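You operate a simulated robot arm through the tools that you are given. There is no shell and no other tool. Be economical: measure what you need, move in short steps, check, and stop when the job is done.

Carry out the task below with a simulated robot arm. There is one attempt and no reset: what you move stays moved.

JOB
Pack both label rolls in the small box, then fold its flaps down.
Fine: the beige and the white roll lie flat, side by side.

The check looks at the end state, three seconds after you hand in, the way a careful person would. Anything else that was tipped, shoved, dropped, spilled or broken makes it a failure. Flat cloth is picked up by pressing the open fingertips on it (5 to 10 N) and closing them slowly along it; thin cloth reads only 2 to 8 mm in the jaws.

ROBOT AND FRAMES
A 6-joint arm with a two-finger parallel gripper, fixed in place. Base frame: the origin is at the foot of the arm, x ahead of it, y to its left, z up. Units: mm, rad, N and s.
With the tool pointing down near the work surface it reaches from about 140 to 840 mm from the base axis. Its first joint turns from -2.897 to 2.897 rad. Payload 3.91 kg.
The tool frame sits at the grasp point between the pads (the TCP): z along the fingers, y along the line on which they close. The tips reach 30 mm beyond it. Largest opening 110 mm; finger width 20, thickness 10; the body of the gripper, 48 by 112 mm, starts 55 mm behind the TCP.
Orientation is told as [roll, pitch, yaw] about the base's x, y, z axes, in that order, counted from this pose: with the fingers straight down and closing along the base's y, the tool's x points along the base's -x, its y along +y and its z along -z.

CONTROLS
- The arm moves only by the tool servo_tool. Its argument "moves" is one flat list of numbers, 7 for each row, row after row: the shift along the tool's x, y, z in mm, then the turn, a rotation vector about the tool's x, y, z in rad, then the opening, from 0 (shut) to 1 (fully open). In form: [x, y, z, wx, wy, wz, jaw, x, y, z, wx, wy, wz, jaw, ...]. A call has 1 to 8 rows; each row is the pose to reach, as a shift and turn from the pose commanded when the call began, along the tool's axes at that moment. Rows are played at 5 a second. More than 50 mm and 0.15 rad between two rows, or a gripper value outside its range, and nothing of the call is played. A pose out of reach is approached as far as the arm can. The call stops where the force on the tool passes 90 N (or 10 N more than at its start, if that is more) or the arm is blocked; 0.2 s more then pass. The fingers move at their own pace (about 108 mm/s each) and stop on an object; they squeeze with about 25 N. The grip force told is the motor's: it shows also when the fingers shut on nothing. Time passes only in rows, and 0.2 s behind the last, so rows that repeat a pose let the fingers close. The reply holds the time, the measured pose of the TCP, the force on the tool along the base axes, the opening and the grip force, in the units named above and with some noise.
- Cameras (640 x 400 px; columns grow to the right, rows downward): "scene" is fixed at [49.4, -651.3, 1510.2]; the picture's right is [0.67, -0.74, 0.00], its down [-0.64, -0.58, -0.50] and it looks along [0.37, 0.34, -0.87] (base axes); focal length 293 px, centre (320, 200). "wrist" rides on the gripper at [77, 7, -114] in the tool frame; the picture's right is [-0.09, 1.00, 0.00], its down [-0.80, -0.07, -0.59] and it looks along [-0.59, -0.05, 0.80] (tool axes); focal length 270 px, centre (320, 200). There is no depth. A picture from a camera that has moved, and an enlarged one, comes with that camera's place and axes in the base frame and with its lens.
- grab_frame(camera): a new picture of that camera. It takes no simulated time.
- slide_trunk(by): slides the trunk up (or, below 0, down) by that many mm; the arm rides with it, the base frame stays. It gives what a move gives, with no picture.
- close_up(camera, box): a new picture of the part [left, top, right, bottom] of that camera's present view, enlarged. It takes no simulated time.
- finish_job(): hands the job in; it is judged then, once.

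Work in short steps. Places have to be worked out from the pictures, the camera data and where the tool is seen: move nearer, look again, correct. Check each grasp and each placing, and mend what went wrong. You have 120 turns and 68 pictures in all, those below and enlarged ones among them. Open the gripper and draw the arm clear of the work before you hand the job in, unless the task says otherwise; then end with one line.

The tools are called after "Emit:" by a JSON object that holds its "fn" and its "kwargs". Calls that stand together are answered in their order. servo_tool: Moves the arm, as the interface text tells. Its arguments: {"type":"object","properties":{"moves":{"type":"array"}},"required":["moves"]} The other tools are called the same way: slide_trunk (by) slides the trunk up or down; grab_frame (camera) takes a picture; close_up (camera, box) takes an enlarged picture of a part of a camera's view; finish_job () hands the job in.

At the start:

```text
clock: 0.0
tcp_pos: [293.4, -324.0, 1153.6]
tcp_rot: [0.001, -0.001, 0.002]
force: [-0.4, 0.0, 0.0]
finger_gap: 109.9
grip_force: 0.1
trunk travel left (down, up): [-450.0, 90.0]
```

scene: 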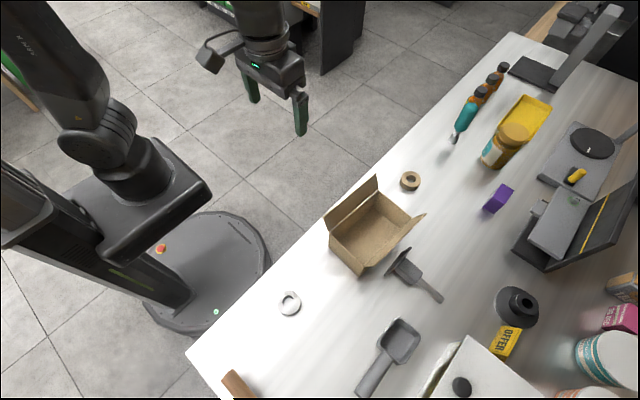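
wrist: 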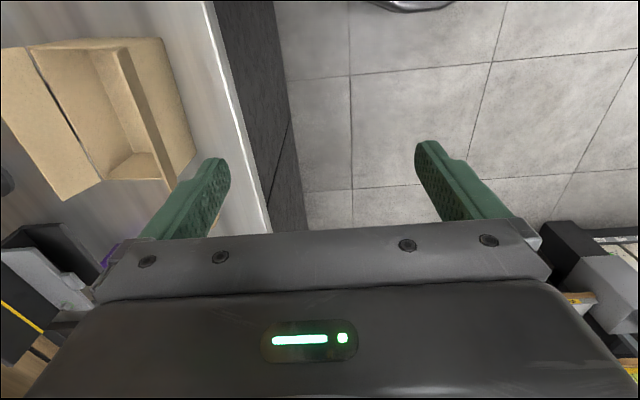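

The scene frame puts the beige roll near (499,-543), the white roll near (94,-529), and the box near (320,-550). I'll take enlarged views to see the box, flaps and rolls better.

Emit:
{"fn": "close_up", "kwargs": {"camera": "scene", "box": [300, 150, 460, 290]}}

Emit:
{"fn": "close_up", "kwargs": {"camera": "scene", "box": [250, 270, 330, 340]}}

```text
2.86 times, centred on (380, 220) of scene
camera zoom: at [49.4, -651.3, 1510.2], right [0.67, -0.74, 0.0], down [-0.64, -0.58, -0.5], along [0.37, 0.34, -0.87], focal length 837 px, centre (149, 143)
```

zoom: 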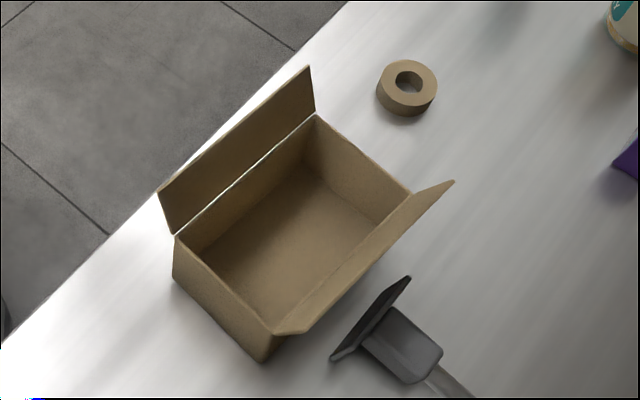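

```text
5.71 times, centred on (290, 305) of scene
camera zoom: at [49.4, -651.3, 1510.2], right [0.67, -0.74, 0.0], down [-0.64, -0.58, -0.5], along [0.37, 0.34, -0.87], focal length 1675 px, centre (491, -400)
```

zoom: 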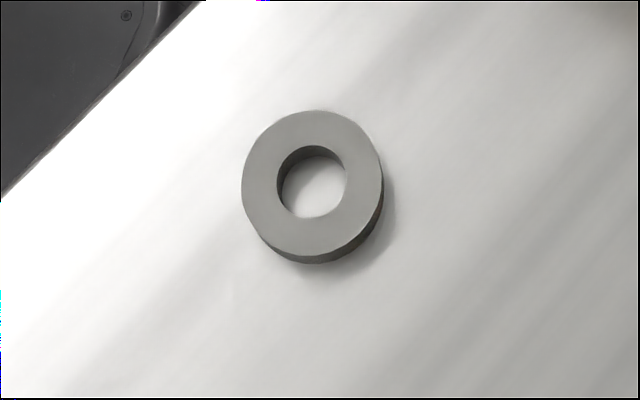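

Box is about 148 (x) × 95 (y) × 66 high, centre about (306,-556), with its flaps on the long sides. I'll move toward the white roll while yawing the tool toward -90°, so the fingers close along x, clear of the flaps.

Emit:
{"fn": "servo_tool", "kwargs": {"moves": [25, -25, 0, 0, 0, 0.14, 1, 50, -51, 0, 0, 0, 0.28, 1, 75, -77, 10, 0, 0, 0.42, 1, 100, -102, 20, 0, 0, 0.56, 1, 125, -128, 30, 0, 0, 0.7, 1, 150, -154, 40, 0, 0, 0.84, 1, 175, -180, 50, 0, 0, 0.98, 1, 199, -205, 60, 0, 0, 1.12, 1]}}

```text
clock: 1.8
tcp_pos: [94.1, -530.0, 1092.0]
tcp_rot: [0.0, 0.0, -1.123]
force: [0.1, 0.8, 0.0]
finger_gap: 110.3
grip_force: 0.1
trunk travel left (down, up): [-450.0, 90.0]
```

Motion matches the commands. I'll finish the yaw and descend to about z 1020.

Emit:
{"fn": "servo_tool", "kwargs": {"moves": [0, 0, 18, 0, 0, 0.12, 1, 0, 0, 36, 0, 0, 0.24, 1, 0, 0, 54, 0, 0, 0.36, 1, 0, 0, 72, 0, 0, 0.45, 1, 0, 0, 72, 0, 0, 0.45, 1]}}

Emit:
{"fn": "grab_frame", "kwargs": {"camera": "wrist"}}

```text
clock: 3.0
tcp_pos: [94.8, -530.1, 1020.6]
tcp_rot: [0.001, 0.0, -1.573]
force: [0.4, -0.5, -0.9]
finger_gap: 110.0
grip_force: 0.0
trunk travel left (down, up): [-450.0, 90.0]
```

```text
63 pictures are left
camera wrist: at [101.4, -451.8, 1133.7], right [1.0, -0.09, 0.0], down [-0.07, -0.8, 0.59], along [-0.05, -0.59, -0.8], focal length 270 px, centre (320, 200)
```

wrist: 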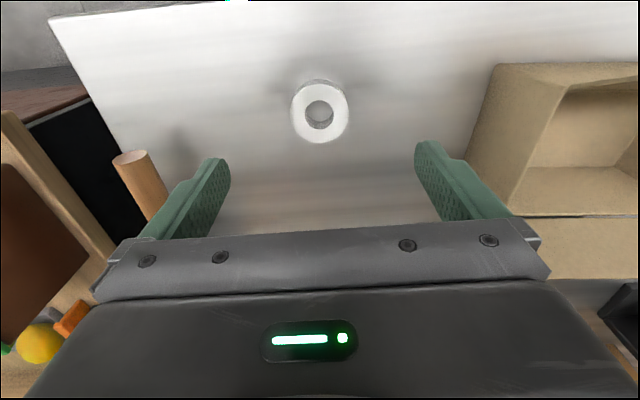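

Roll at about (94.5,-526), already between the fingers. I'll descend so the tips are about 4 mm above the table.

Emit:
{"fn": "servo_tool", "kwargs": {"moves": [4, 0, 30, 0, 0, 0, 0.8, 4, 0, 55, 0, 0, 0, 0.7, 4, 0, 75, 0, 0, 0, 0.7, 4, 0, 86, 0, 0, 0, 0.7, 4, 0, 86, 0, 0, 0, 0.7]}}

Emit:
{"fn": "grab_frame", "kwargs": {"camera": "wrist"}}

```text
clock: 4.2
tcp_pos: [94.2, -525.2, 934.3]
tcp_rot: [-0.001, 0.001, -1.571]
force: [-0.1, 0.1, -0.5]
finger_gap: 77.0
grip_force: 0.2
trunk travel left (down, up): [-450.0, 90.0]
```

```text
62 pictures are left
camera wrist: at [101.5, -447.6, 1047.8], right [1.0, -0.09, 0.0], down [-0.07, -0.8, 0.59], along [-0.05, -0.59, -0.8], focal length 270 px, centre (320, 200)
```

wrist: 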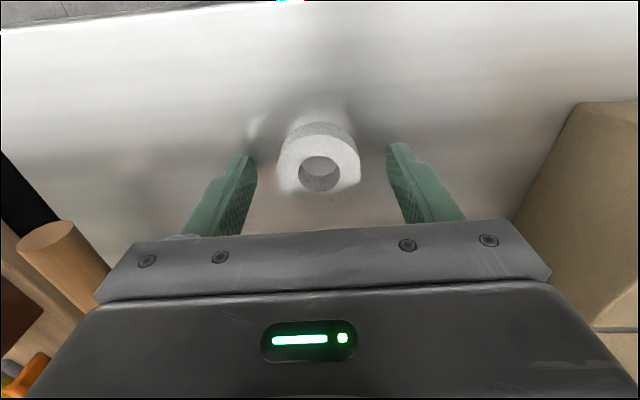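

Fingers straddle the roll (about 18 mm tall, centre near y -526). Closing.

Emit:
{"fn": "servo_tool", "kwargs": {"moves": [0, 0, 0, 0, 0, 0, 0.55, 0, 0, 0, 0, 0, 0, 0.4, 0, 0, 0, 0, 0, 0, 0.3, 0, 0, 0, 0, 0, 0, 0.3]}}

```text
clock: 5.2
tcp_pos: [94.3, -526.9, 933.8]
tcp_rot: [0.001, -0.001, -1.571]
force: [0.5, 0.1, 0.0]
finger_gap: 46.3
grip_force: 24.8
trunk travel left (down, up): [-450.0, 90.0]
```

Held at 46 mm. Lift well above the flaps and look.

Emit:
{"fn": "servo_tool", "kwargs": {"moves": [0, 0, -20, 0, 0, 0, 0.3, 0, 0, -55, 0, 0, 0, 0.3, 0, 0, -95, 0, 0, 0, 0.3, 0, 0, -140, 0, 0, 0, 0.3, -5, 44, -140, 0, 0, 0, 0.3, -13, 88, -140, 0, 0, 0, 0.3, -21, 132, -140, 0, 0, 0, 0.3, -28, 176, -140, 0, 0, 0, 0.3]}}

Emit:
{"fn": "grab_frame", "kwargs": {"camera": "wrist"}}

Emit:
{"fn": "close_up", "kwargs": {"camera": "scene", "box": [290, 130, 450, 290]}}

```text
clock: 7.0
tcp_pos: [272.5, -553.1, 1075.2]
tcp_rot: [0.0, 0.001, -1.569]
force: [-0.7, -0.1, 0.4]
finger_gap: 46.4
grip_force: 25.3
trunk travel left (down, up): [-450.0, 90.0]
```

```text
61 pictures are left
camera wrist: at [279.6, -475.2, 1188.4], right [1.0, -0.09, 0.0], down [-0.07, -0.8, 0.59], along [-0.05, -0.59, -0.8], focal length 270 px, centre (320, 200)
```

wrist: 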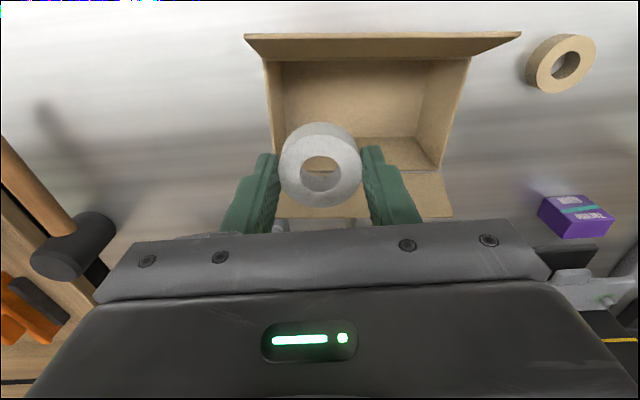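

```text
2.50 times, centred on (370, 210) of scene
camera zoom: at [49.4, -651.3, 1510.2], right [0.67, -0.74, 0.0], down [-0.64, -0.58, -0.5], along [0.37, 0.34, -0.87], focal length 733 px, centre (195, 175)
```

zoom: 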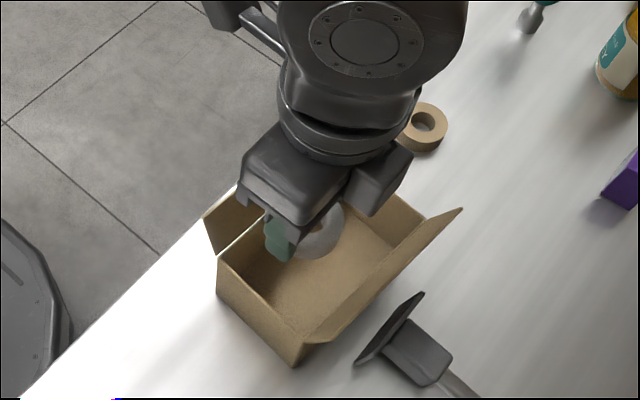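

From this view the box centre is about (307,-557) with yaw about -0.08. I'll align the yaw, offset 33 mm toward the -x half, and lower slowly with a check midway.

Emit:
{"fn": "servo_tool", "kwargs": {"moves": [-1.3, 1.5, 15, 0, 0, 0.08, 0.3, -1.3, 1.5, 35, 0, 0, 0.08, 0.3, -1.3, 1.5, 55, 0, 0, 0.08, 0.3, -1.3, 1.5, 70, 0, 0, 0.08, 0.3]}}

Emit:
{"fn": "grab_frame", "kwargs": {"camera": "wrist"}}

Emit:
{"fn": "close_up", "kwargs": {"camera": "scene", "box": [310, 160, 430, 290]}}

```text
clock: 8.0
tcp_pos: [270.9, -555.0, 1003.9]
tcp_rot: [-0.001, 0.0, -1.651]
force: [0.8, 0.1, -0.9]
finger_gap: 46.7
grip_force: 24.9
trunk travel left (down, up): [-450.0, 90.0]
```

```text
59 pictures are left
camera wrist: at [286.0, -477.7, 1117.8], right [0.99, -0.17, 0.0], down [-0.13, -0.79, 0.59], along [-0.1, -0.59, -0.8], focal length 270 px, centre (320, 200)
```

wrist: 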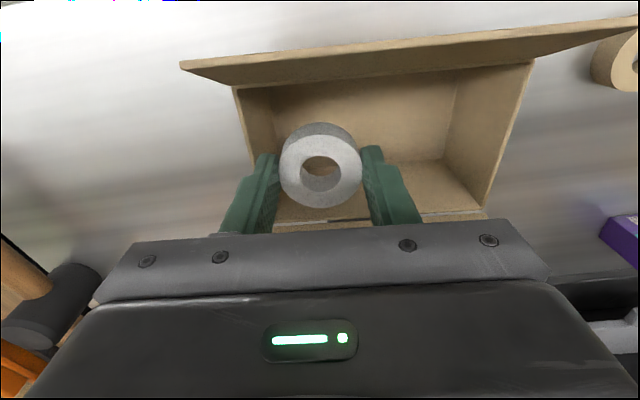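

```text
3.08 times, centred on (370, 225) of scene
camera zoom: at [49.4, -651.3, 1510.2], right [0.67, -0.74, 0.0], down [-0.64, -0.58, -0.5], along [0.37, 0.34, -0.87], focal length 902 px, centre (166, 123)
```

zoom: 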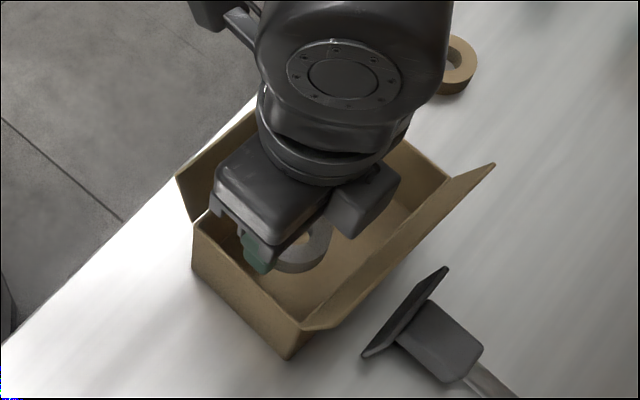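

Fingers fit inside with about 6 mm clearance at the end wall. I'll shift slightly toward the centre and lower to near the floor.

Emit:
{"fn": "servo_tool", "kwargs": {"moves": [-3, 2, 12, 0, 0, 0, 0.3, -3, 2, 27, 0, 0, 0, 0.3, -3, 2, 42, 0, 0, 0, 0.3, -3, 2, 54, 0, 0, 0, 0.3, -3, 2, 61, 0, 0, 0, 0.3, -3, 2, 64, 0, 0, 0, 0.3]}}

Emit:
{"fn": "grab_frame", "kwargs": {"camera": "wrist"}}

```text
clock: 9.4
tcp_pos: [275.3, -559.6, 941.2]
tcp_rot: [0.001, 0.002, -1.651]
force: [-0.4, 0.4, -0.5]
finger_gap: 46.5
grip_force: 25.1
trunk travel left (down, up): [-450.0, 90.0]
```

```text
57 pictures are left
camera wrist: at [287.4, -481.0, 1054.1], right [0.99, -0.17, 0.0], down [-0.13, -0.79, 0.59], along [-0.1, -0.59, -0.8], focal length 270 px, centre (320, 200)
```

wrist: 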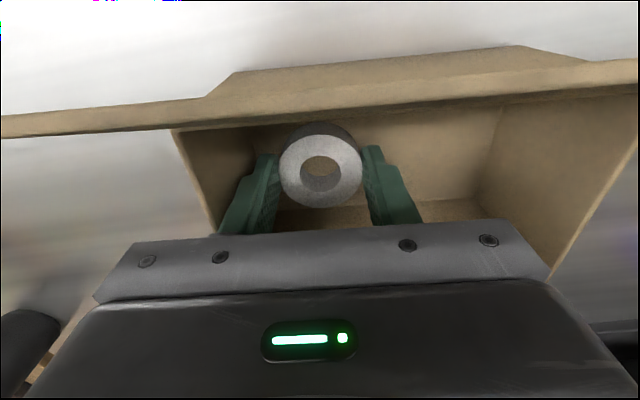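

Down at z 941 without contact. I'll creep down to find the floor.

Emit:
{"fn": "servo_tool", "kwargs": {"moves": [0, 0, 1.5, 0, 0, 0, 0.3, 0, 0, 3, 0, 0, 0, 0.3, 0, 0, 4, 0, 0, 0, 0.3, 0, 0, 4, 0, 0, 0, 0.3]}}

```text
clock: 10.4
tcp_pos: [273.6, -557.7, 937.8]
tcp_rot: [0.003, -0.003, -1.649]
force: [-0.1, -0.5, 12.2]
finger_gap: 46.5
grip_force: 25.4
trunk travel left (down, up): [-450.0, 90.0]
```

Contact at 937.8 (12 N up), so the roll is on the floor. I'll release slightly, then lift straight out.

Emit:
{"fn": "servo_tool", "kwargs": {"moves": [0, 0, 3, 0, 0, 0, 0.46, 0, 0, 3, 0, 0, 0, 0.5, 0, 0, 3, 0, 0, 0, 0.5, 0, 0, -10, 0, 0, 0, 0.5, 0, 0, -40, 0, 0, 0, 0.5, 0, 0, -80, 0, 0, 0, 0.5, 0, 0, -125, 0, 0, 0, 0.5]}}

Emit:
{"fn": "grab_frame", "kwargs": {"camera": "wrist"}}

```text
clock: 12.0
tcp_pos: [274.0, -558.1, 1062.2]
tcp_rot: [0.0, 0.002, -1.65]
force: [0.1, 0.8, 0.2]
finger_gap: 55.3
grip_force: 0.0
trunk travel left (down, up): [-450.0, 90.0]
```

```text
56 pictures are left
camera wrist: at [287.9, -480.6, 1175.8], right [0.99, -0.17, 0.0], down [-0.13, -0.79, 0.59], along [-0.1, -0.59, -0.8], focal length 270 px, centre (320, 200)
```

wrist: 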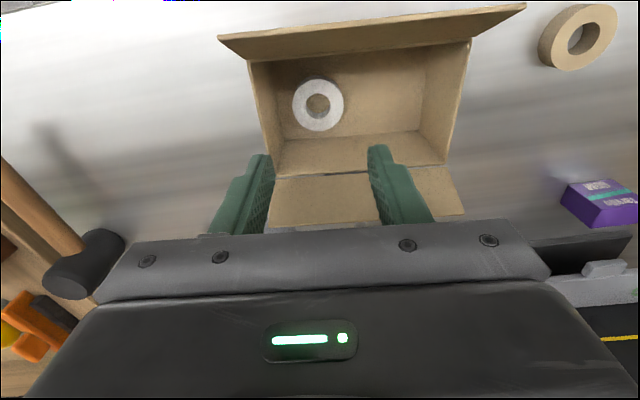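

White roll lies flat. Now move over the beige roll near (498,-545), opening up.

Emit:
{"fn": "servo_tool", "kwargs": {"moves": [6, 44, -10, 0, 0, 0, 0.5, 12, 89, -10, 0, 0, 0, 0.5, 18, 133, -10, 0, 0, 0, 0.6, 25, 178, -5, 0, 0, 0, 0.7, 31, 222, 10, 0, 0, 0, 0.7, 31, 222, 40, 0, 0, 0, 0.7, 31, 222, 40, 0, 0, 0, 0.7]}}

Emit:
{"fn": "grab_frame", "kwargs": {"camera": "wrist"}}

```text
clock: 13.6
tcp_pos: [498.6, -546.1, 1021.4]
tcp_rot: [0.001, 0.001, -1.653]
force: [0.6, 0.4, 0.9]
finger_gap: 77.1
grip_force: 0.0
trunk travel left (down, up): [-450.0, 90.0]
```

```text
55 pictures are left
camera wrist: at [512.4, -467.8, 1135.2], right [0.99, -0.17, 0.0], down [-0.13, -0.79, 0.59], along [-0.1, -0.59, -0.8], focal length 270 px, centre (320, 200)
```

wrist: 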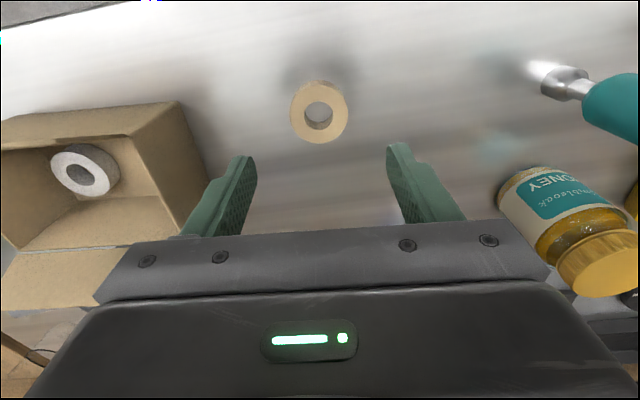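

The view matches the white roll's pose, so apply the same +4 correction, descend, and grip.

Emit:
{"fn": "servo_tool", "kwargs": {"moves": [4, 0, 30, 0, 0, 0, 0.7, 4, 0, 55, 0, 0, 0, 0.7, 4, 0, 75, 0, 0, 0, 0.7, 4, 0, 87, 0, 0, 0, 0.7, 4, 0, 87, 0, 0, 0, 0.55, 4, 0, 87, 0, 0, 0, 0.4, 4, 0, 87, 0, 0, 0, 0.3, 4, 0, 87, 0, 0, 0, 0.3]}}

Emit:
{"fn": "grab_frame", "kwargs": {"camera": "wrist"}}

```text
clock: 15.4
tcp_pos: [498.5, -540.5, 935.4]
tcp_rot: [0.001, 0.0, -1.65]
force: [0.2, 0.4, 0.6]
finger_gap: 46.5
grip_force: 25.1
trunk travel left (down, up): [-450.0, 90.0]
```

```text
54 pictures are left
camera wrist: at [512.1, -464.0, 1048.1], right [0.99, -0.17, 0.0], down [-0.13, -0.79, 0.59], along [-0.1, -0.59, -0.8], focal length 270 px, centre (320, 200)
```

wrist: 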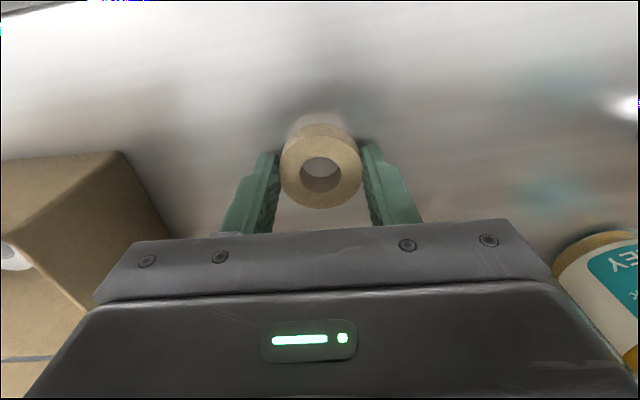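

Beige held. Lift and carry above the +x half at about (341,-563).

Emit:
{"fn": "servo_tool", "kwargs": {"moves": [0, 0, -20, 0, 0, 0, 0.3, 0, 0, -55, 0, 0, 0, 0.3, 0, 0, -95, 0, 0, 0, 0.3, 0, 0, -137, 0, 0, 0, 0.3, -9, -39, -137, 0, 0, 0, 0.3, -18, -78, -137, 0, 0, 0, 0.3, -26, -117, -137, 0, 0, 0, 0.3, -34, -155, -137, 0, 0, 0, 0.3]}}

Emit:
{"fn": "grab_frame", "kwargs": {"camera": "wrist"}}

```text
clock: 17.2
tcp_pos: [340.5, -563.3, 1072.9]
tcp_rot: [0.0, 0.0, -1.649]
force: [-0.4, 0.3, 0.0]
finger_gap: 46.4
grip_force: 25.2
trunk travel left (down, up): [-450.0, 90.0]
```

```text
53 pictures are left
camera wrist: at [353.7, -485.7, 1185.8], right [0.99, -0.17, 0.0], down [-0.13, -0.79, 0.59], along [-0.1, -0.59, -0.8], focal length 270 px, centre (320, 200)
```

wrist: 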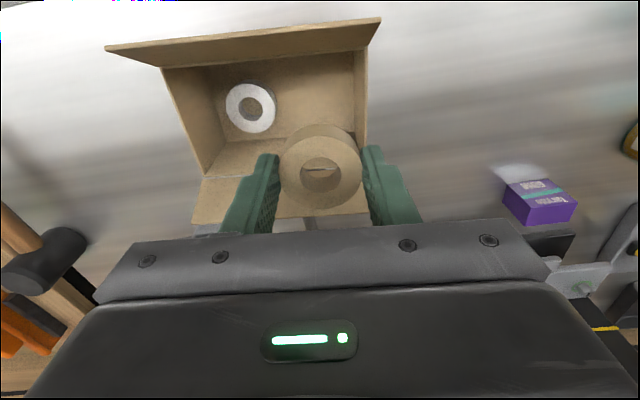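

The +x wall's inner face comes out near x 373, so I'll shift to x about 336, leaving roughly 4–6 mm on both sides, and descend partway for a look.

Emit:
{"fn": "servo_tool", "kwargs": {"moves": [1, -4.5, 20, 0, 0, 0, 0.3, 1, -4.5, 40, 0, 0, 0, 0.3, 1, -4.5, 60, 0, 0, 0, 0.3, 1, -4.5, 75, 0, 0, 0, 0.3, 1, -4.5, 75, 0, 0, 0, 0.3]}}

Emit:
{"fn": "grab_frame", "kwargs": {"camera": "wrist"}}

Emit:
{"fn": "close_up", "kwargs": {"camera": "scene", "box": [320, 160, 440, 280]}}

```text
clock: 18.4
tcp_pos: [335.7, -560.8, 996.4]
tcp_rot: [0.001, -0.002, -1.653]
force: [-1.1, -0.2, -0.2]
finger_gap: 46.6
grip_force: 24.7
trunk travel left (down, up): [-450.0, 90.0]
```

```text
52 pictures are left
camera wrist: at [349.6, -483.5, 1109.6], right [0.99, -0.17, 0.0], down [-0.13, -0.79, 0.59], along [-0.1, -0.59, -0.8], focal length 270 px, centre (320, 200)
```

wrist: 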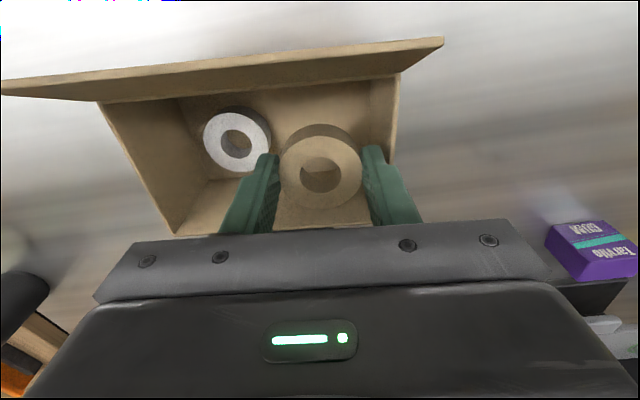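

```text
3.33 times, centred on (380, 220) of scene
camera zoom: at [49.4, -651.3, 1510.2], right [0.67, -0.74, 0.0], down [-0.64, -0.58, -0.5], along [0.37, 0.34, -0.87], focal length 977 px, centre (120, 133)
```

zoom: 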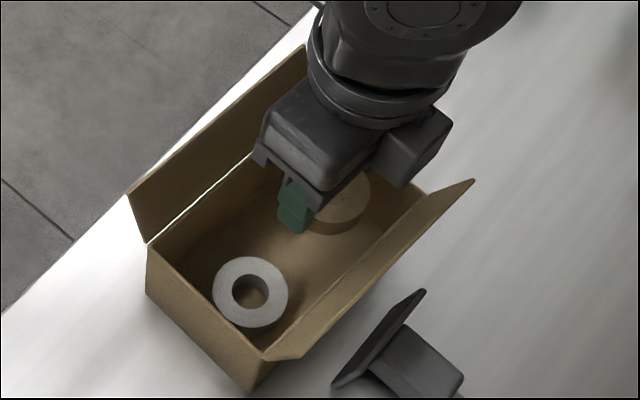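

Clearances look good on both sides (about 8 mm to the wall, 6+ to the white roll). Lower to the floor.

Emit:
{"fn": "servo_tool", "kwargs": {"moves": [0, 1, 15, 0, 0, 0, 0.3, 0, 1, 30, 0, 0, 0, 0.3, 0, 1, 43, 0, 0, 0, 0.3, 0, 1, 52, 0, 0, 0, 0.3, 0, 1, 55, 0, 0, 0, 0.3, 0, 1, 57, 0, 0, 0, 0.3, 0, 1, 58.5, 0, 0, 0, 0.3, 0, 1, 58.5, 0, 0, 0, 0.3]}}

Emit:
{"fn": "grab_frame", "kwargs": {"camera": "wrist"}}

```text
clock: 20.2
tcp_pos: [338.1, -559.7, 938.5]
tcp_rot: [-0.001, -0.001, -1.65]
force: [0.9, 0.1, 3.6]
finger_gap: 46.2
grip_force: 24.9
trunk travel left (down, up): [-450.0, 90.0]
```

```text
50 pictures are left
camera wrist: at [351.1, -483.9, 1051.8], right [0.99, -0.17, 0.0], down [-0.13, -0.79, 0.6], along [-0.1, -0.59, -0.8], focal length 270 px, centre (320, 200)
```

wrist: 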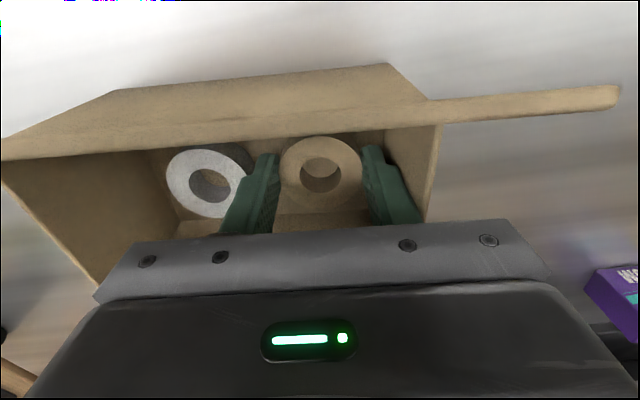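

Touching the floor (3.6 N). Release a little and lift straight up, clear of everything.

Emit:
{"fn": "servo_tool", "kwargs": {"moves": [0, 0, 0, 0, 0, 0, 0.45, 0, 0, 0, 0, 0, 0, 0.48, 0, 0, 0, 0, 0, 0, 0.48, 0, 0, -12, 0, 0, 0, 0.48, 0, 0, -40, 0, 0, 0, 0.48, 0, 0, -80, 0, 0, 0, 0.48, 0, 0, -125, 0, 0, 0, 0.4, 0, 0, -165, 0, 0, 0, 0.2]}}

Emit:
{"fn": "grab_frame", "kwargs": {"camera": "wrist"}}

```text
clock: 22.0
tcp_pos: [336.1, -561.4, 1103.7]
tcp_rot: [0.001, -0.001, -1.652]
force: [-0.6, 0.0, -0.5]
finger_gap: 22.0
grip_force: 0.0
trunk travel left (down, up): [-450.0, 90.0]
```

```text
49 pictures are left
camera wrist: at [349.9, -483.8, 1216.9], right [0.99, -0.17, 0.0], down [-0.13, -0.79, 0.59], along [-0.1, -0.59, -0.8], focal length 270 px, centre (320, 200)
```

wrist: 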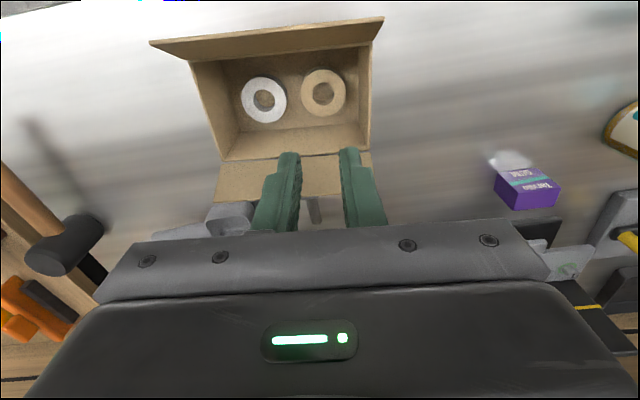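

Both rolls lie flat, side by side. Next I bring the closed fingers to the outside of the +y flap (tip about z 993), ready to push it in.

Emit:
{"fn": "servo_tool", "kwargs": {"moves": [30, -10, 0, 0, 0, 0, 0, 60, -20, 0, 0, 0, 0, 0, 90, -31.5, 0, 0, 0, 0, 0, 90, -31.5, 40, 0, 0, 0, 0, 90, -31.5, 80, 0, 0, 0, 0, 90, -31.5, 80, 0, 0, 0, 0]}}

Emit:
{"fn": "close_up", "kwargs": {"camera": "scene", "box": [300, 130, 440, 280]}}

Emit:
{"fn": "grab_frame", "kwargs": {"camera": "wrist"}}

```text
clock: 23.4
tcp_pos: [312.9, -469.3, 1023.0]
tcp_rot: [0.0, -0.001, -1.652]
force: [1.1, -0.3, 1.0]
finger_gap: 0.1
grip_force: 25.0
trunk travel left (down, up): [-450.0, 90.0]
```

```text
2.67 times, centred on (370, 205) of scene
camera zoom: at [49.4, -651.3, 1510.2], right [0.67, -0.74, 0.0], down [-0.64, -0.58, -0.5], along [0.37, 0.34, -0.87], focal length 782 px, centre (187, 187)
```

zoom: 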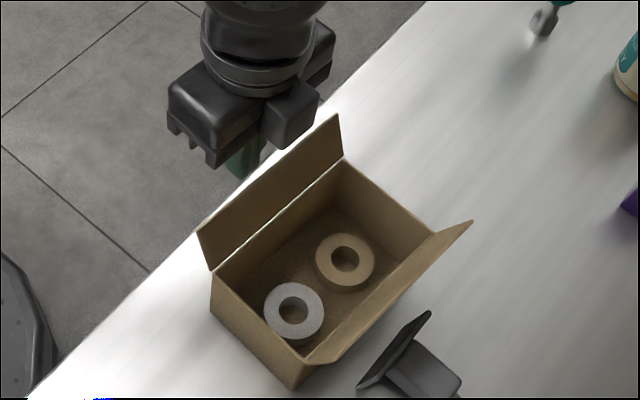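

```text
47 pictures are left
camera wrist: at [326.3, -391.6, 1136.8], right [0.99, -0.17, 0.0], down [-0.13, -0.79, 0.59], along [-0.1, -0.59, -0.8], focal length 270 px, centre (320, 200)
```

wrist: 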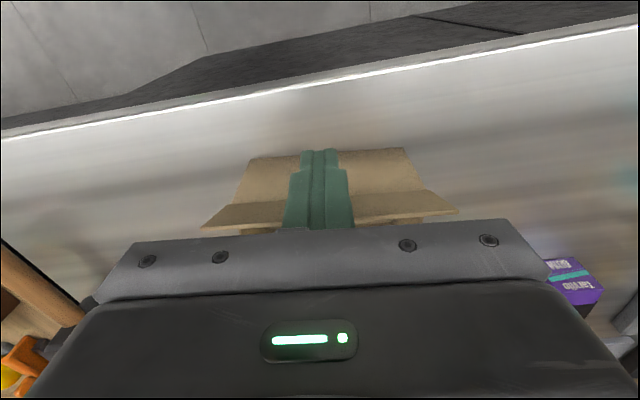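

Fingers centred outside the flap. Push inward slowly until the flap is about vertical, and check the forces and that the box hasn't moved.

Emit:
{"fn": "servo_tool", "kwargs": {"moves": [-12, 0, 0, 0, 0, 0, 0, -20, 0, 0, 0, 0, 0, 0, -26, 0, 0, 0, 0, 0, 0, -32, 0, 0, 0, 0, 0, 0, -38, 0, 0, 0, 0, 0, 0]}}

Emit:
{"fn": "close_up", "kwargs": {"camera": "scene", "box": [300, 130, 440, 280]}}

```text
clock: 24.6
tcp_pos: [311.0, -505.4, 1024.3]
tcp_rot: [0.001, 0.001, -1.649]
force: [0.9, 2.5, 7.2]
finger_gap: 0.0
grip_force: 24.8
trunk travel left (down, up): [-450.0, 90.0]
```

```text
2.67 times, centred on (370, 205) of scene
camera zoom: at [49.4, -651.3, 1510.2], right [0.67, -0.74, 0.0], down [-0.64, -0.58, -0.5], along [0.37, 0.34, -0.87], focal length 782 px, centre (187, 187)
```

zoom: 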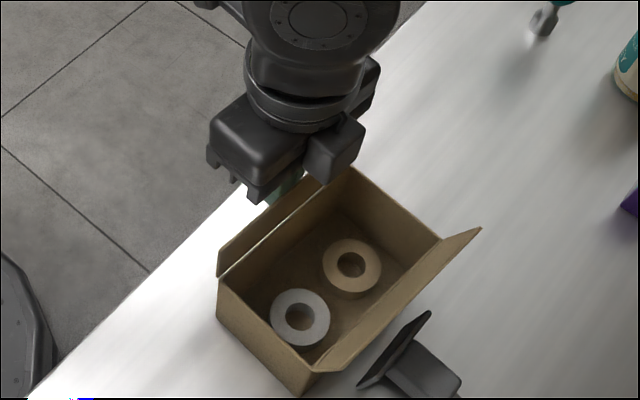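

The flap is about vertical, but the box slid about 6 mm toward -y. I'll push higher on the flap for more leverage and follow its arc, then recheck.

Emit:
{"fn": "servo_tool", "kwargs": {"moves": [2, 0, -11, 0, 0, 0, 0, -3, 0, -11, 0, 0, 0, 0, -8, 0, -11, 0, 0, 0, 0, -13, 0, -10, 0, 0, 0, 0, -18, 0, -8, 0, 0, 0, 0]}}

Emit:
{"fn": "close_up", "kwargs": {"camera": "scene", "box": [300, 130, 440, 280]}}

```text
clock: 25.8
tcp_pos: [309.4, -524.3, 1032.6]
tcp_rot: [0.0, 0.0, -1.65]
force: [-0.4, 0.4, 0.6]
finger_gap: 0.2
grip_force: 24.8
trunk travel left (down, up): [-450.0, 90.0]
```

```text
2.67 times, centred on (370, 205) of scene
camera zoom: at [49.4, -651.3, 1510.2], right [0.67, -0.74, 0.0], down [-0.64, -0.58, -0.5], along [0.37, 0.34, -0.87], focal length 782 px, centre (187, 187)
```

zoom: 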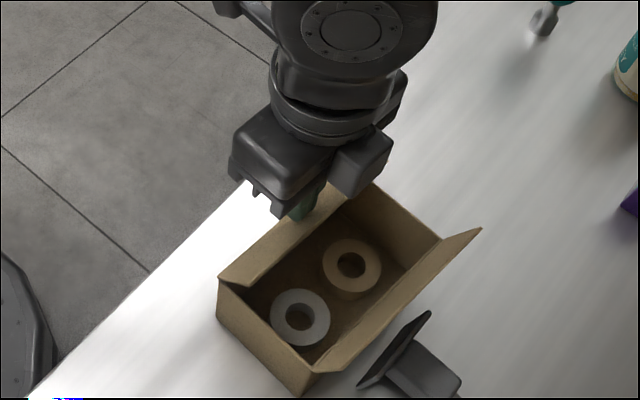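

Flap now leans inward with low force and no more sliding. Continue the arc downward.

Emit:
{"fn": "servo_tool", "kwargs": {"moves": [-6, 0, 2, 0, 0, 0, 0, -11, 0, 5, 0, 0, 0, 0, -16, 0, 10, 0, 0, 0, 0, -20, 0, 16, 0, 0, 0, 0, -23, 0, 22, 0, 0, 0, 0, -25, 0, 28, 0, 0, 0, 0]}}

Emit:
{"fn": "close_up", "kwargs": {"camera": "scene", "box": [300, 130, 440, 280]}}

```text
clock: 27.2
tcp_pos: [306.3, -548.0, 1008.4]
tcp_rot: [0.004, -0.006, -1.65]
force: [2.1, 7.3, 31.6]
finger_gap: 0.3
grip_force: 25.2
trunk travel left (down, up): [-450.0, 90.0]
```

```text
2.67 times, centred on (370, 205) of scene
camera zoom: at [49.4, -651.3, 1510.2], right [0.67, -0.74, 0.0], down [-0.64, -0.58, -0.5], along [0.37, 0.34, -0.87], focal length 782 px, centre (187, 187)
```

zoom: 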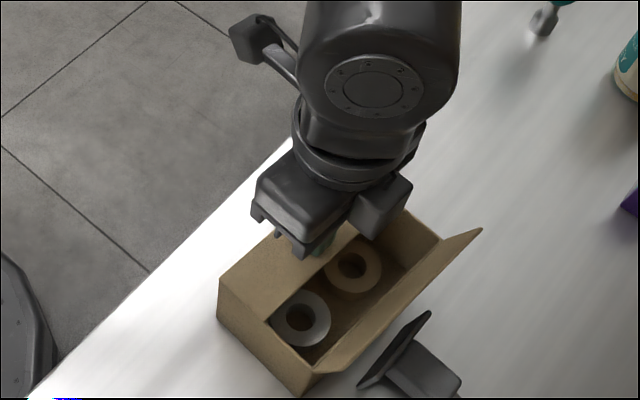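

31 N upward with tip at z≈978: the flap is on its stop. Lift straight off and see whether it stays.

Emit:
{"fn": "servo_tool", "kwargs": {"moves": [0, 0, -8, 0, 0, 0, 0, 0, 0, -30, 0, 0, 0, 0, 0, 0, -65, 0, 0, 0, 0, 0, 0, -100, 0, 0, 0, 0, 40, 0, -100, 0, 0, 0, 0, 80, 0, -100, 0, 0, 0, 0]}}

Emit:
{"fn": "close_up", "kwargs": {"camera": "scene", "box": [300, 130, 440, 280]}}

Emit:
{"fn": "grab_frame", "kwargs": {"camera": "wrist"}}

```text
clock: 28.6
tcp_pos: [314.1, -469.3, 1103.5]
tcp_rot: [0.001, -0.001, -1.651]
force: [-0.5, -0.2, -0.4]
finger_gap: 0.0
grip_force: 24.7
trunk travel left (down, up): [-450.0, 90.0]
```

```text
2.67 times, centred on (370, 205) of scene
camera zoom: at [49.4, -651.3, 1510.2], right [0.67, -0.74, 0.0], down [-0.64, -0.58, -0.5], along [0.37, 0.34, -0.87], focal length 782 px, centre (187, 187)
```

zoom: 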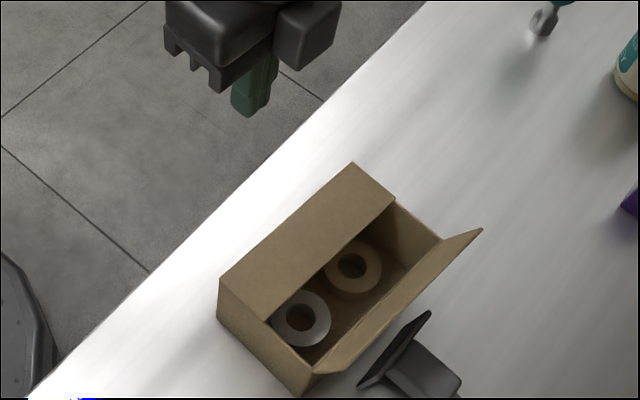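

```text
42 pictures are left
camera wrist: at [327.2, -391.0, 1216.7], right [0.99, -0.17, 0.0], down [-0.13, -0.79, 0.6], along [-0.1, -0.59, -0.8], focal length 270 px, centre (320, 200)
```

wrist: 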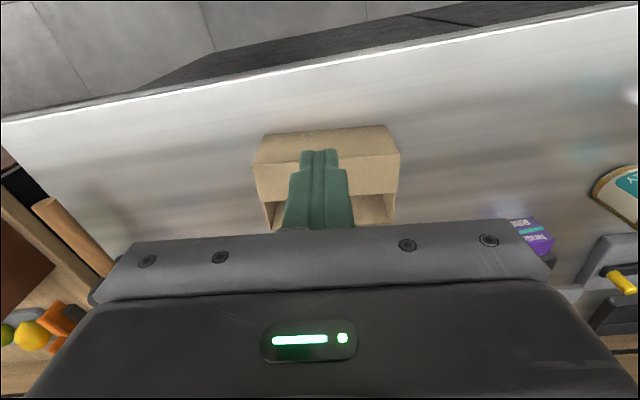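

The +y flap stays closed. Next I go over to the -y side, high (z 1103), and look at the clearance to the dark tool before descending.

Emit:
{"fn": "servo_tool", "kwargs": {"moves": [-46, 0, 0, 0, 0, 0, 0, -92, 0, 0, 0, 0, 0, 0, -138, 0, 0, 0, 0, 0, 0, -184, 0, 0, 0, 0, 0, 0, -184, 0, 20, 0, 0, 0, 0, -184, 0, 20, 0, 0, 0, 0]}}

Emit:
{"fn": "close_up", "kwargs": {"camera": "scene", "box": [310, 160, 460, 310]}}

Emit:
{"fn": "grab_frame", "kwargs": {"camera": "wrist"}}

```text
clock: 30.0
tcp_pos: [299.3, -654.7, 1082.4]
tcp_rot: [-0.002, 0.001, -1.651]
force: [-0.1, -0.4, 1.0]
finger_gap: 0.0
grip_force: 24.7
trunk travel left (down, up): [-450.0, 90.0]
```

```text
2.67 times, centred on (385, 235) of scene
camera zoom: at [49.4, -651.3, 1510.2], right [0.67, -0.74, 0.0], down [-0.64, -0.58, -0.5], along [0.37, 0.34, -0.87], focal length 782 px, centre (147, 107)
```

zoom: 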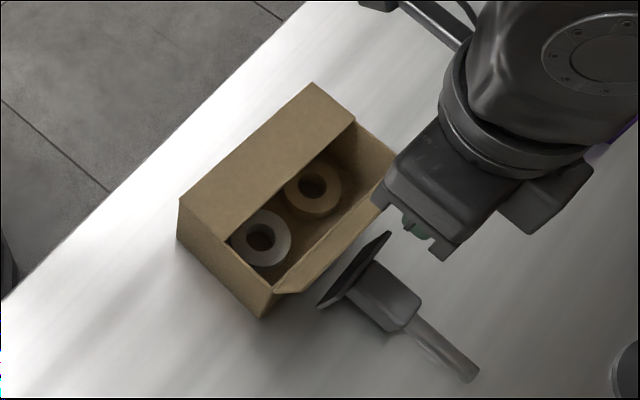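

```text
40 pictures are left
camera wrist: at [311.9, -577.1, 1196.8], right [0.99, -0.17, 0.0], down [-0.13, -0.79, 0.59], along [-0.1, -0.59, -0.8], focal length 270 px, centre (320, 200)
```

wrist: 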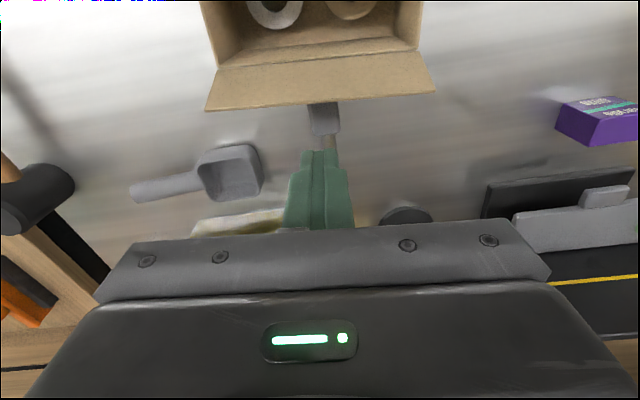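

About 13 mm clear of the flap edge. I'll descend so the tip is at z≈1004, below the flap edge (~1012) but high above the dark tool.

Emit:
{"fn": "servo_tool", "kwargs": {"moves": [0, 0, 20, 0, 0, 0, 0, 0, 0, 38, 0, 0, 0, 0, 0, 0, 48, 0, 0, 0, 0, 0, 0, 48, 0, 0, 0, 0]}}

Emit:
{"fn": "close_up", "kwargs": {"camera": "scene", "box": [310, 160, 460, 310]}}

Emit:
{"fn": "grab_frame", "kwargs": {"camera": "wrist"}}

```text
clock: 31.0
tcp_pos: [297.1, -653.3, 1036.6]
tcp_rot: [-0.001, 0.001, -1.649]
force: [0.1, 0.1, 0.3]
finger_gap: 0.0
grip_force: 25.2
trunk travel left (down, up): [-450.0, 90.0]
```

```text
2.67 times, centred on (385, 235) of scene
camera zoom: at [49.4, -651.3, 1510.2], right [0.67, -0.74, 0.0], down [-0.64, -0.58, -0.5], along [0.37, 0.34, -0.87], focal length 782 px, centre (147, 107)
```

zoom: 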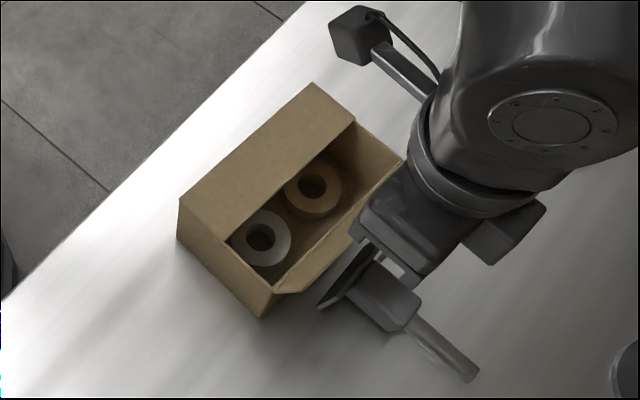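

```text
38 pictures are left
camera wrist: at [311.7, -576.2, 1148.5], right [0.99, -0.17, 0.0], down [-0.13, -0.79, 0.59], along [-0.1, -0.59, -0.8], focal length 270 px, centre (320, 200)
```

wrist: 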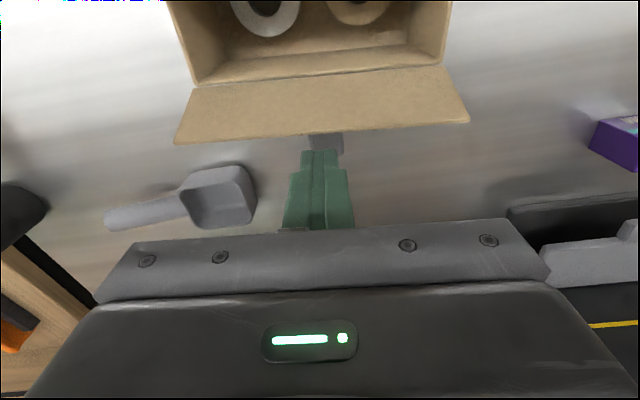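

Clear and below the flap edge. Lower 3 mm and push toward +y through vertical and slightly past, following the arc.

Emit:
{"fn": "servo_tool", "kwargs": {"moves": [6, 0, 3, 0, 0, 0, 0, 14, 0, 3, 0, 0, 0, 0, 20, 0, 2, 0, 0, 0, 0, 26, 0, 0, 0, 0, 0, 0, 32, 0, -1, 0, 0, 0, 0, 38, 0, -1, 0, 0, 0, 0, 44, 0, 0, 0, 0, 0, 0]}}

Emit:
{"fn": "close_up", "kwargs": {"camera": "scene", "box": [310, 160, 460, 310]}}

Emit:
{"fn": "grab_frame", "kwargs": {"camera": "wrist"}}

```text
clock: 32.6
tcp_pos: [302.5, -609.0, 1035.9]
tcp_rot: [0.001, 0.0, -1.65]
force: [-0.3, -0.9, 0.8]
finger_gap: 0.1
grip_force: 25.3
trunk travel left (down, up): [-450.0, 90.0]
```

```text
2.67 times, centred on (385, 235) of scene
camera zoom: at [49.4, -651.3, 1510.2], right [0.67, -0.74, 0.0], down [-0.64, -0.58, -0.5], along [0.37, 0.34, -0.87], focal length 782 px, centre (147, 107)
```

zoom: 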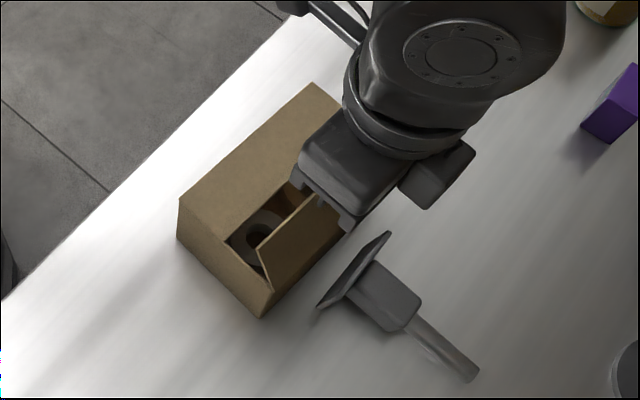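

```text
36 pictures are left
camera wrist: at [315.4, -531.8, 1149.0], right [0.99, -0.17, 0.0], down [-0.13, -0.79, 0.59], along [-0.1, -0.59, -0.8], focal length 270 px, centre (320, 200)
```

wrist: 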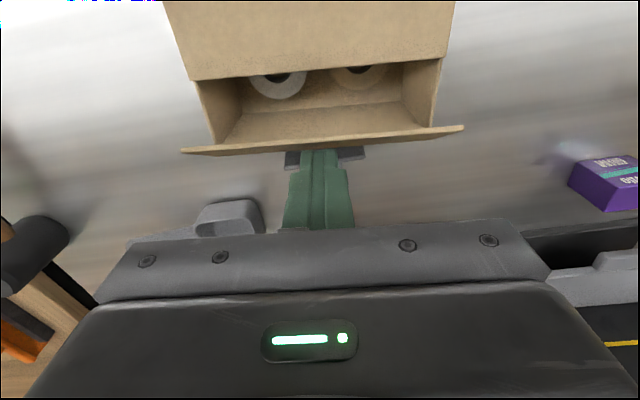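

No sliding; the flap is past vertical. Continue the arc down to close it.

Emit:
{"fn": "servo_tool", "kwargs": {"moves": [5, 0, 1, 0, 0, 0, 0, 10, 0, 4, 0, 0, 0, 0, 15, 0, 7, 0, 0, 0, 0, 20, 0, 12, 0, 0, 0, 0, 24, 0, 18, 0, 0, 0, 0, 27, 0, 24, 0, 0, 0, 0, 28, 0, 27, 0, 0, 0, 0]}}

Emit:
{"fn": "close_up", "kwargs": {"camera": "scene", "box": [310, 160, 460, 310]}}

```text
clock: 34.2
tcp_pos: [303.9, -581.7, 1008.7]
tcp_rot: [0.002, -0.001, -1.65]
force: [1.0, -2.4, 5.1]
finger_gap: 0.0
grip_force: 24.4
trunk travel left (down, up): [-450.0, 90.0]
```

```text
2.67 times, centred on (385, 235) of scene
camera zoom: at [49.4, -651.3, 1510.2], right [0.67, -0.74, 0.0], down [-0.64, -0.58, -0.5], along [0.37, 0.34, -0.87], focal length 782 px, centre (147, 107)
```

zoom: 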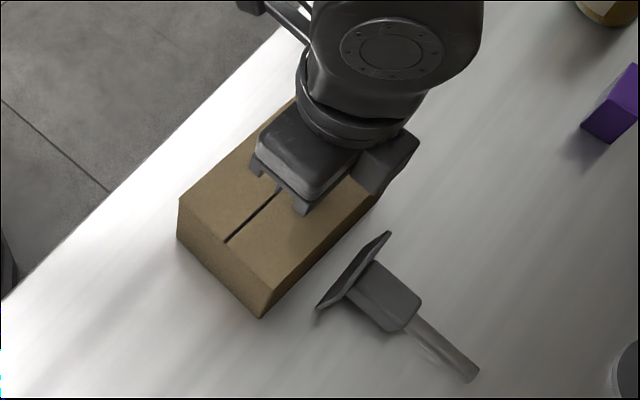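

Both flaps are down. A tiny extra press to about 20 N or less, then lift straight off and draw clear toward the robot.

Emit:
{"fn": "servo_tool", "kwargs": {"moves": [0, 0, 1, 0, 0, 0, 0, 0, 0, -5, 0, 0, 0, 0, 0, 0, -30, 0, 0, 0, 0, 0, 0, -70, 0, 0, 0, 0, 0, 0, -115, 0, 0, 0, 0, 45, 0, -130, 0, 0, 0, 0.2, 90, 0, -140, 0, 0, 0, 0.6, 135, 0, -150, 0, 0, 0, 1]}}

Emit:
{"fn": "close_up", "kwargs": {"camera": "scene", "box": [310, 160, 460, 310]}}

Emit:
{"fn": "grab_frame", "kwargs": {"camera": "scene"}}

```text
clock: 36.0
tcp_pos: [313.3, -446.5, 1159.2]
tcp_rot: [0.001, -0.001, -1.652]
force: [0.3, -0.8, 0.1]
finger_gap: 110.1
grip_force: 0.0
trunk travel left (down, up): [-450.0, 90.0]
```

```text
2.67 times, centred on (385, 235) of scene
camera zoom: at [49.4, -651.3, 1510.2], right [0.67, -0.74, 0.0], down [-0.64, -0.58, -0.5], along [0.37, 0.34, -0.87], focal length 782 px, centre (147, 107)
```

zoom: 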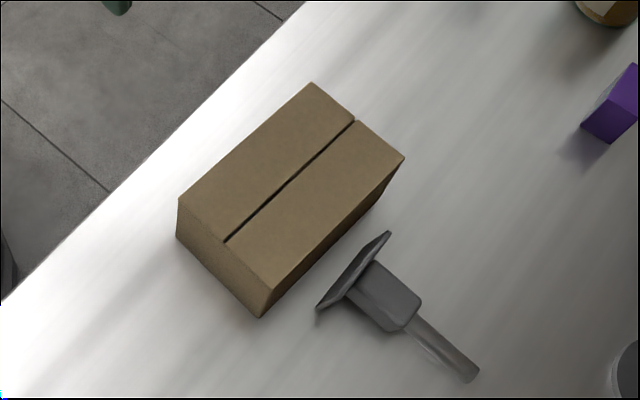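

```text
33 pictures are left
```

scene: 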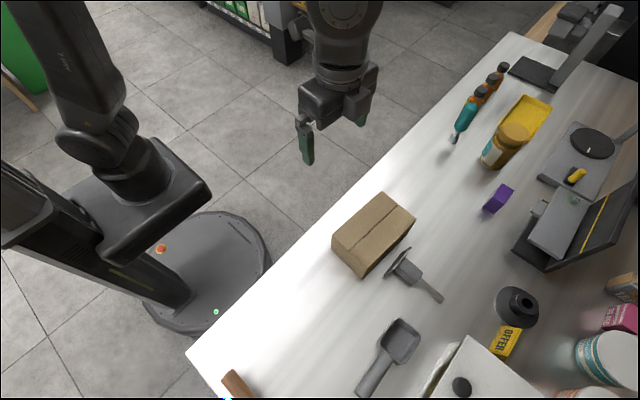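

Both flaps lie flat over the rolls, nothing else has moved, and the arm is clear with the gripper open. Handing in.

Emit:
{"fn": "finish_job", "kwargs": {}}

```text
The job is handed in.
```

I packed the beige and white label rolls flat, side by side, in the small box and folded both flaps down. The box slid about 6 mm along the table while I folded the first flap. The last pictures show nothing else disturbed.
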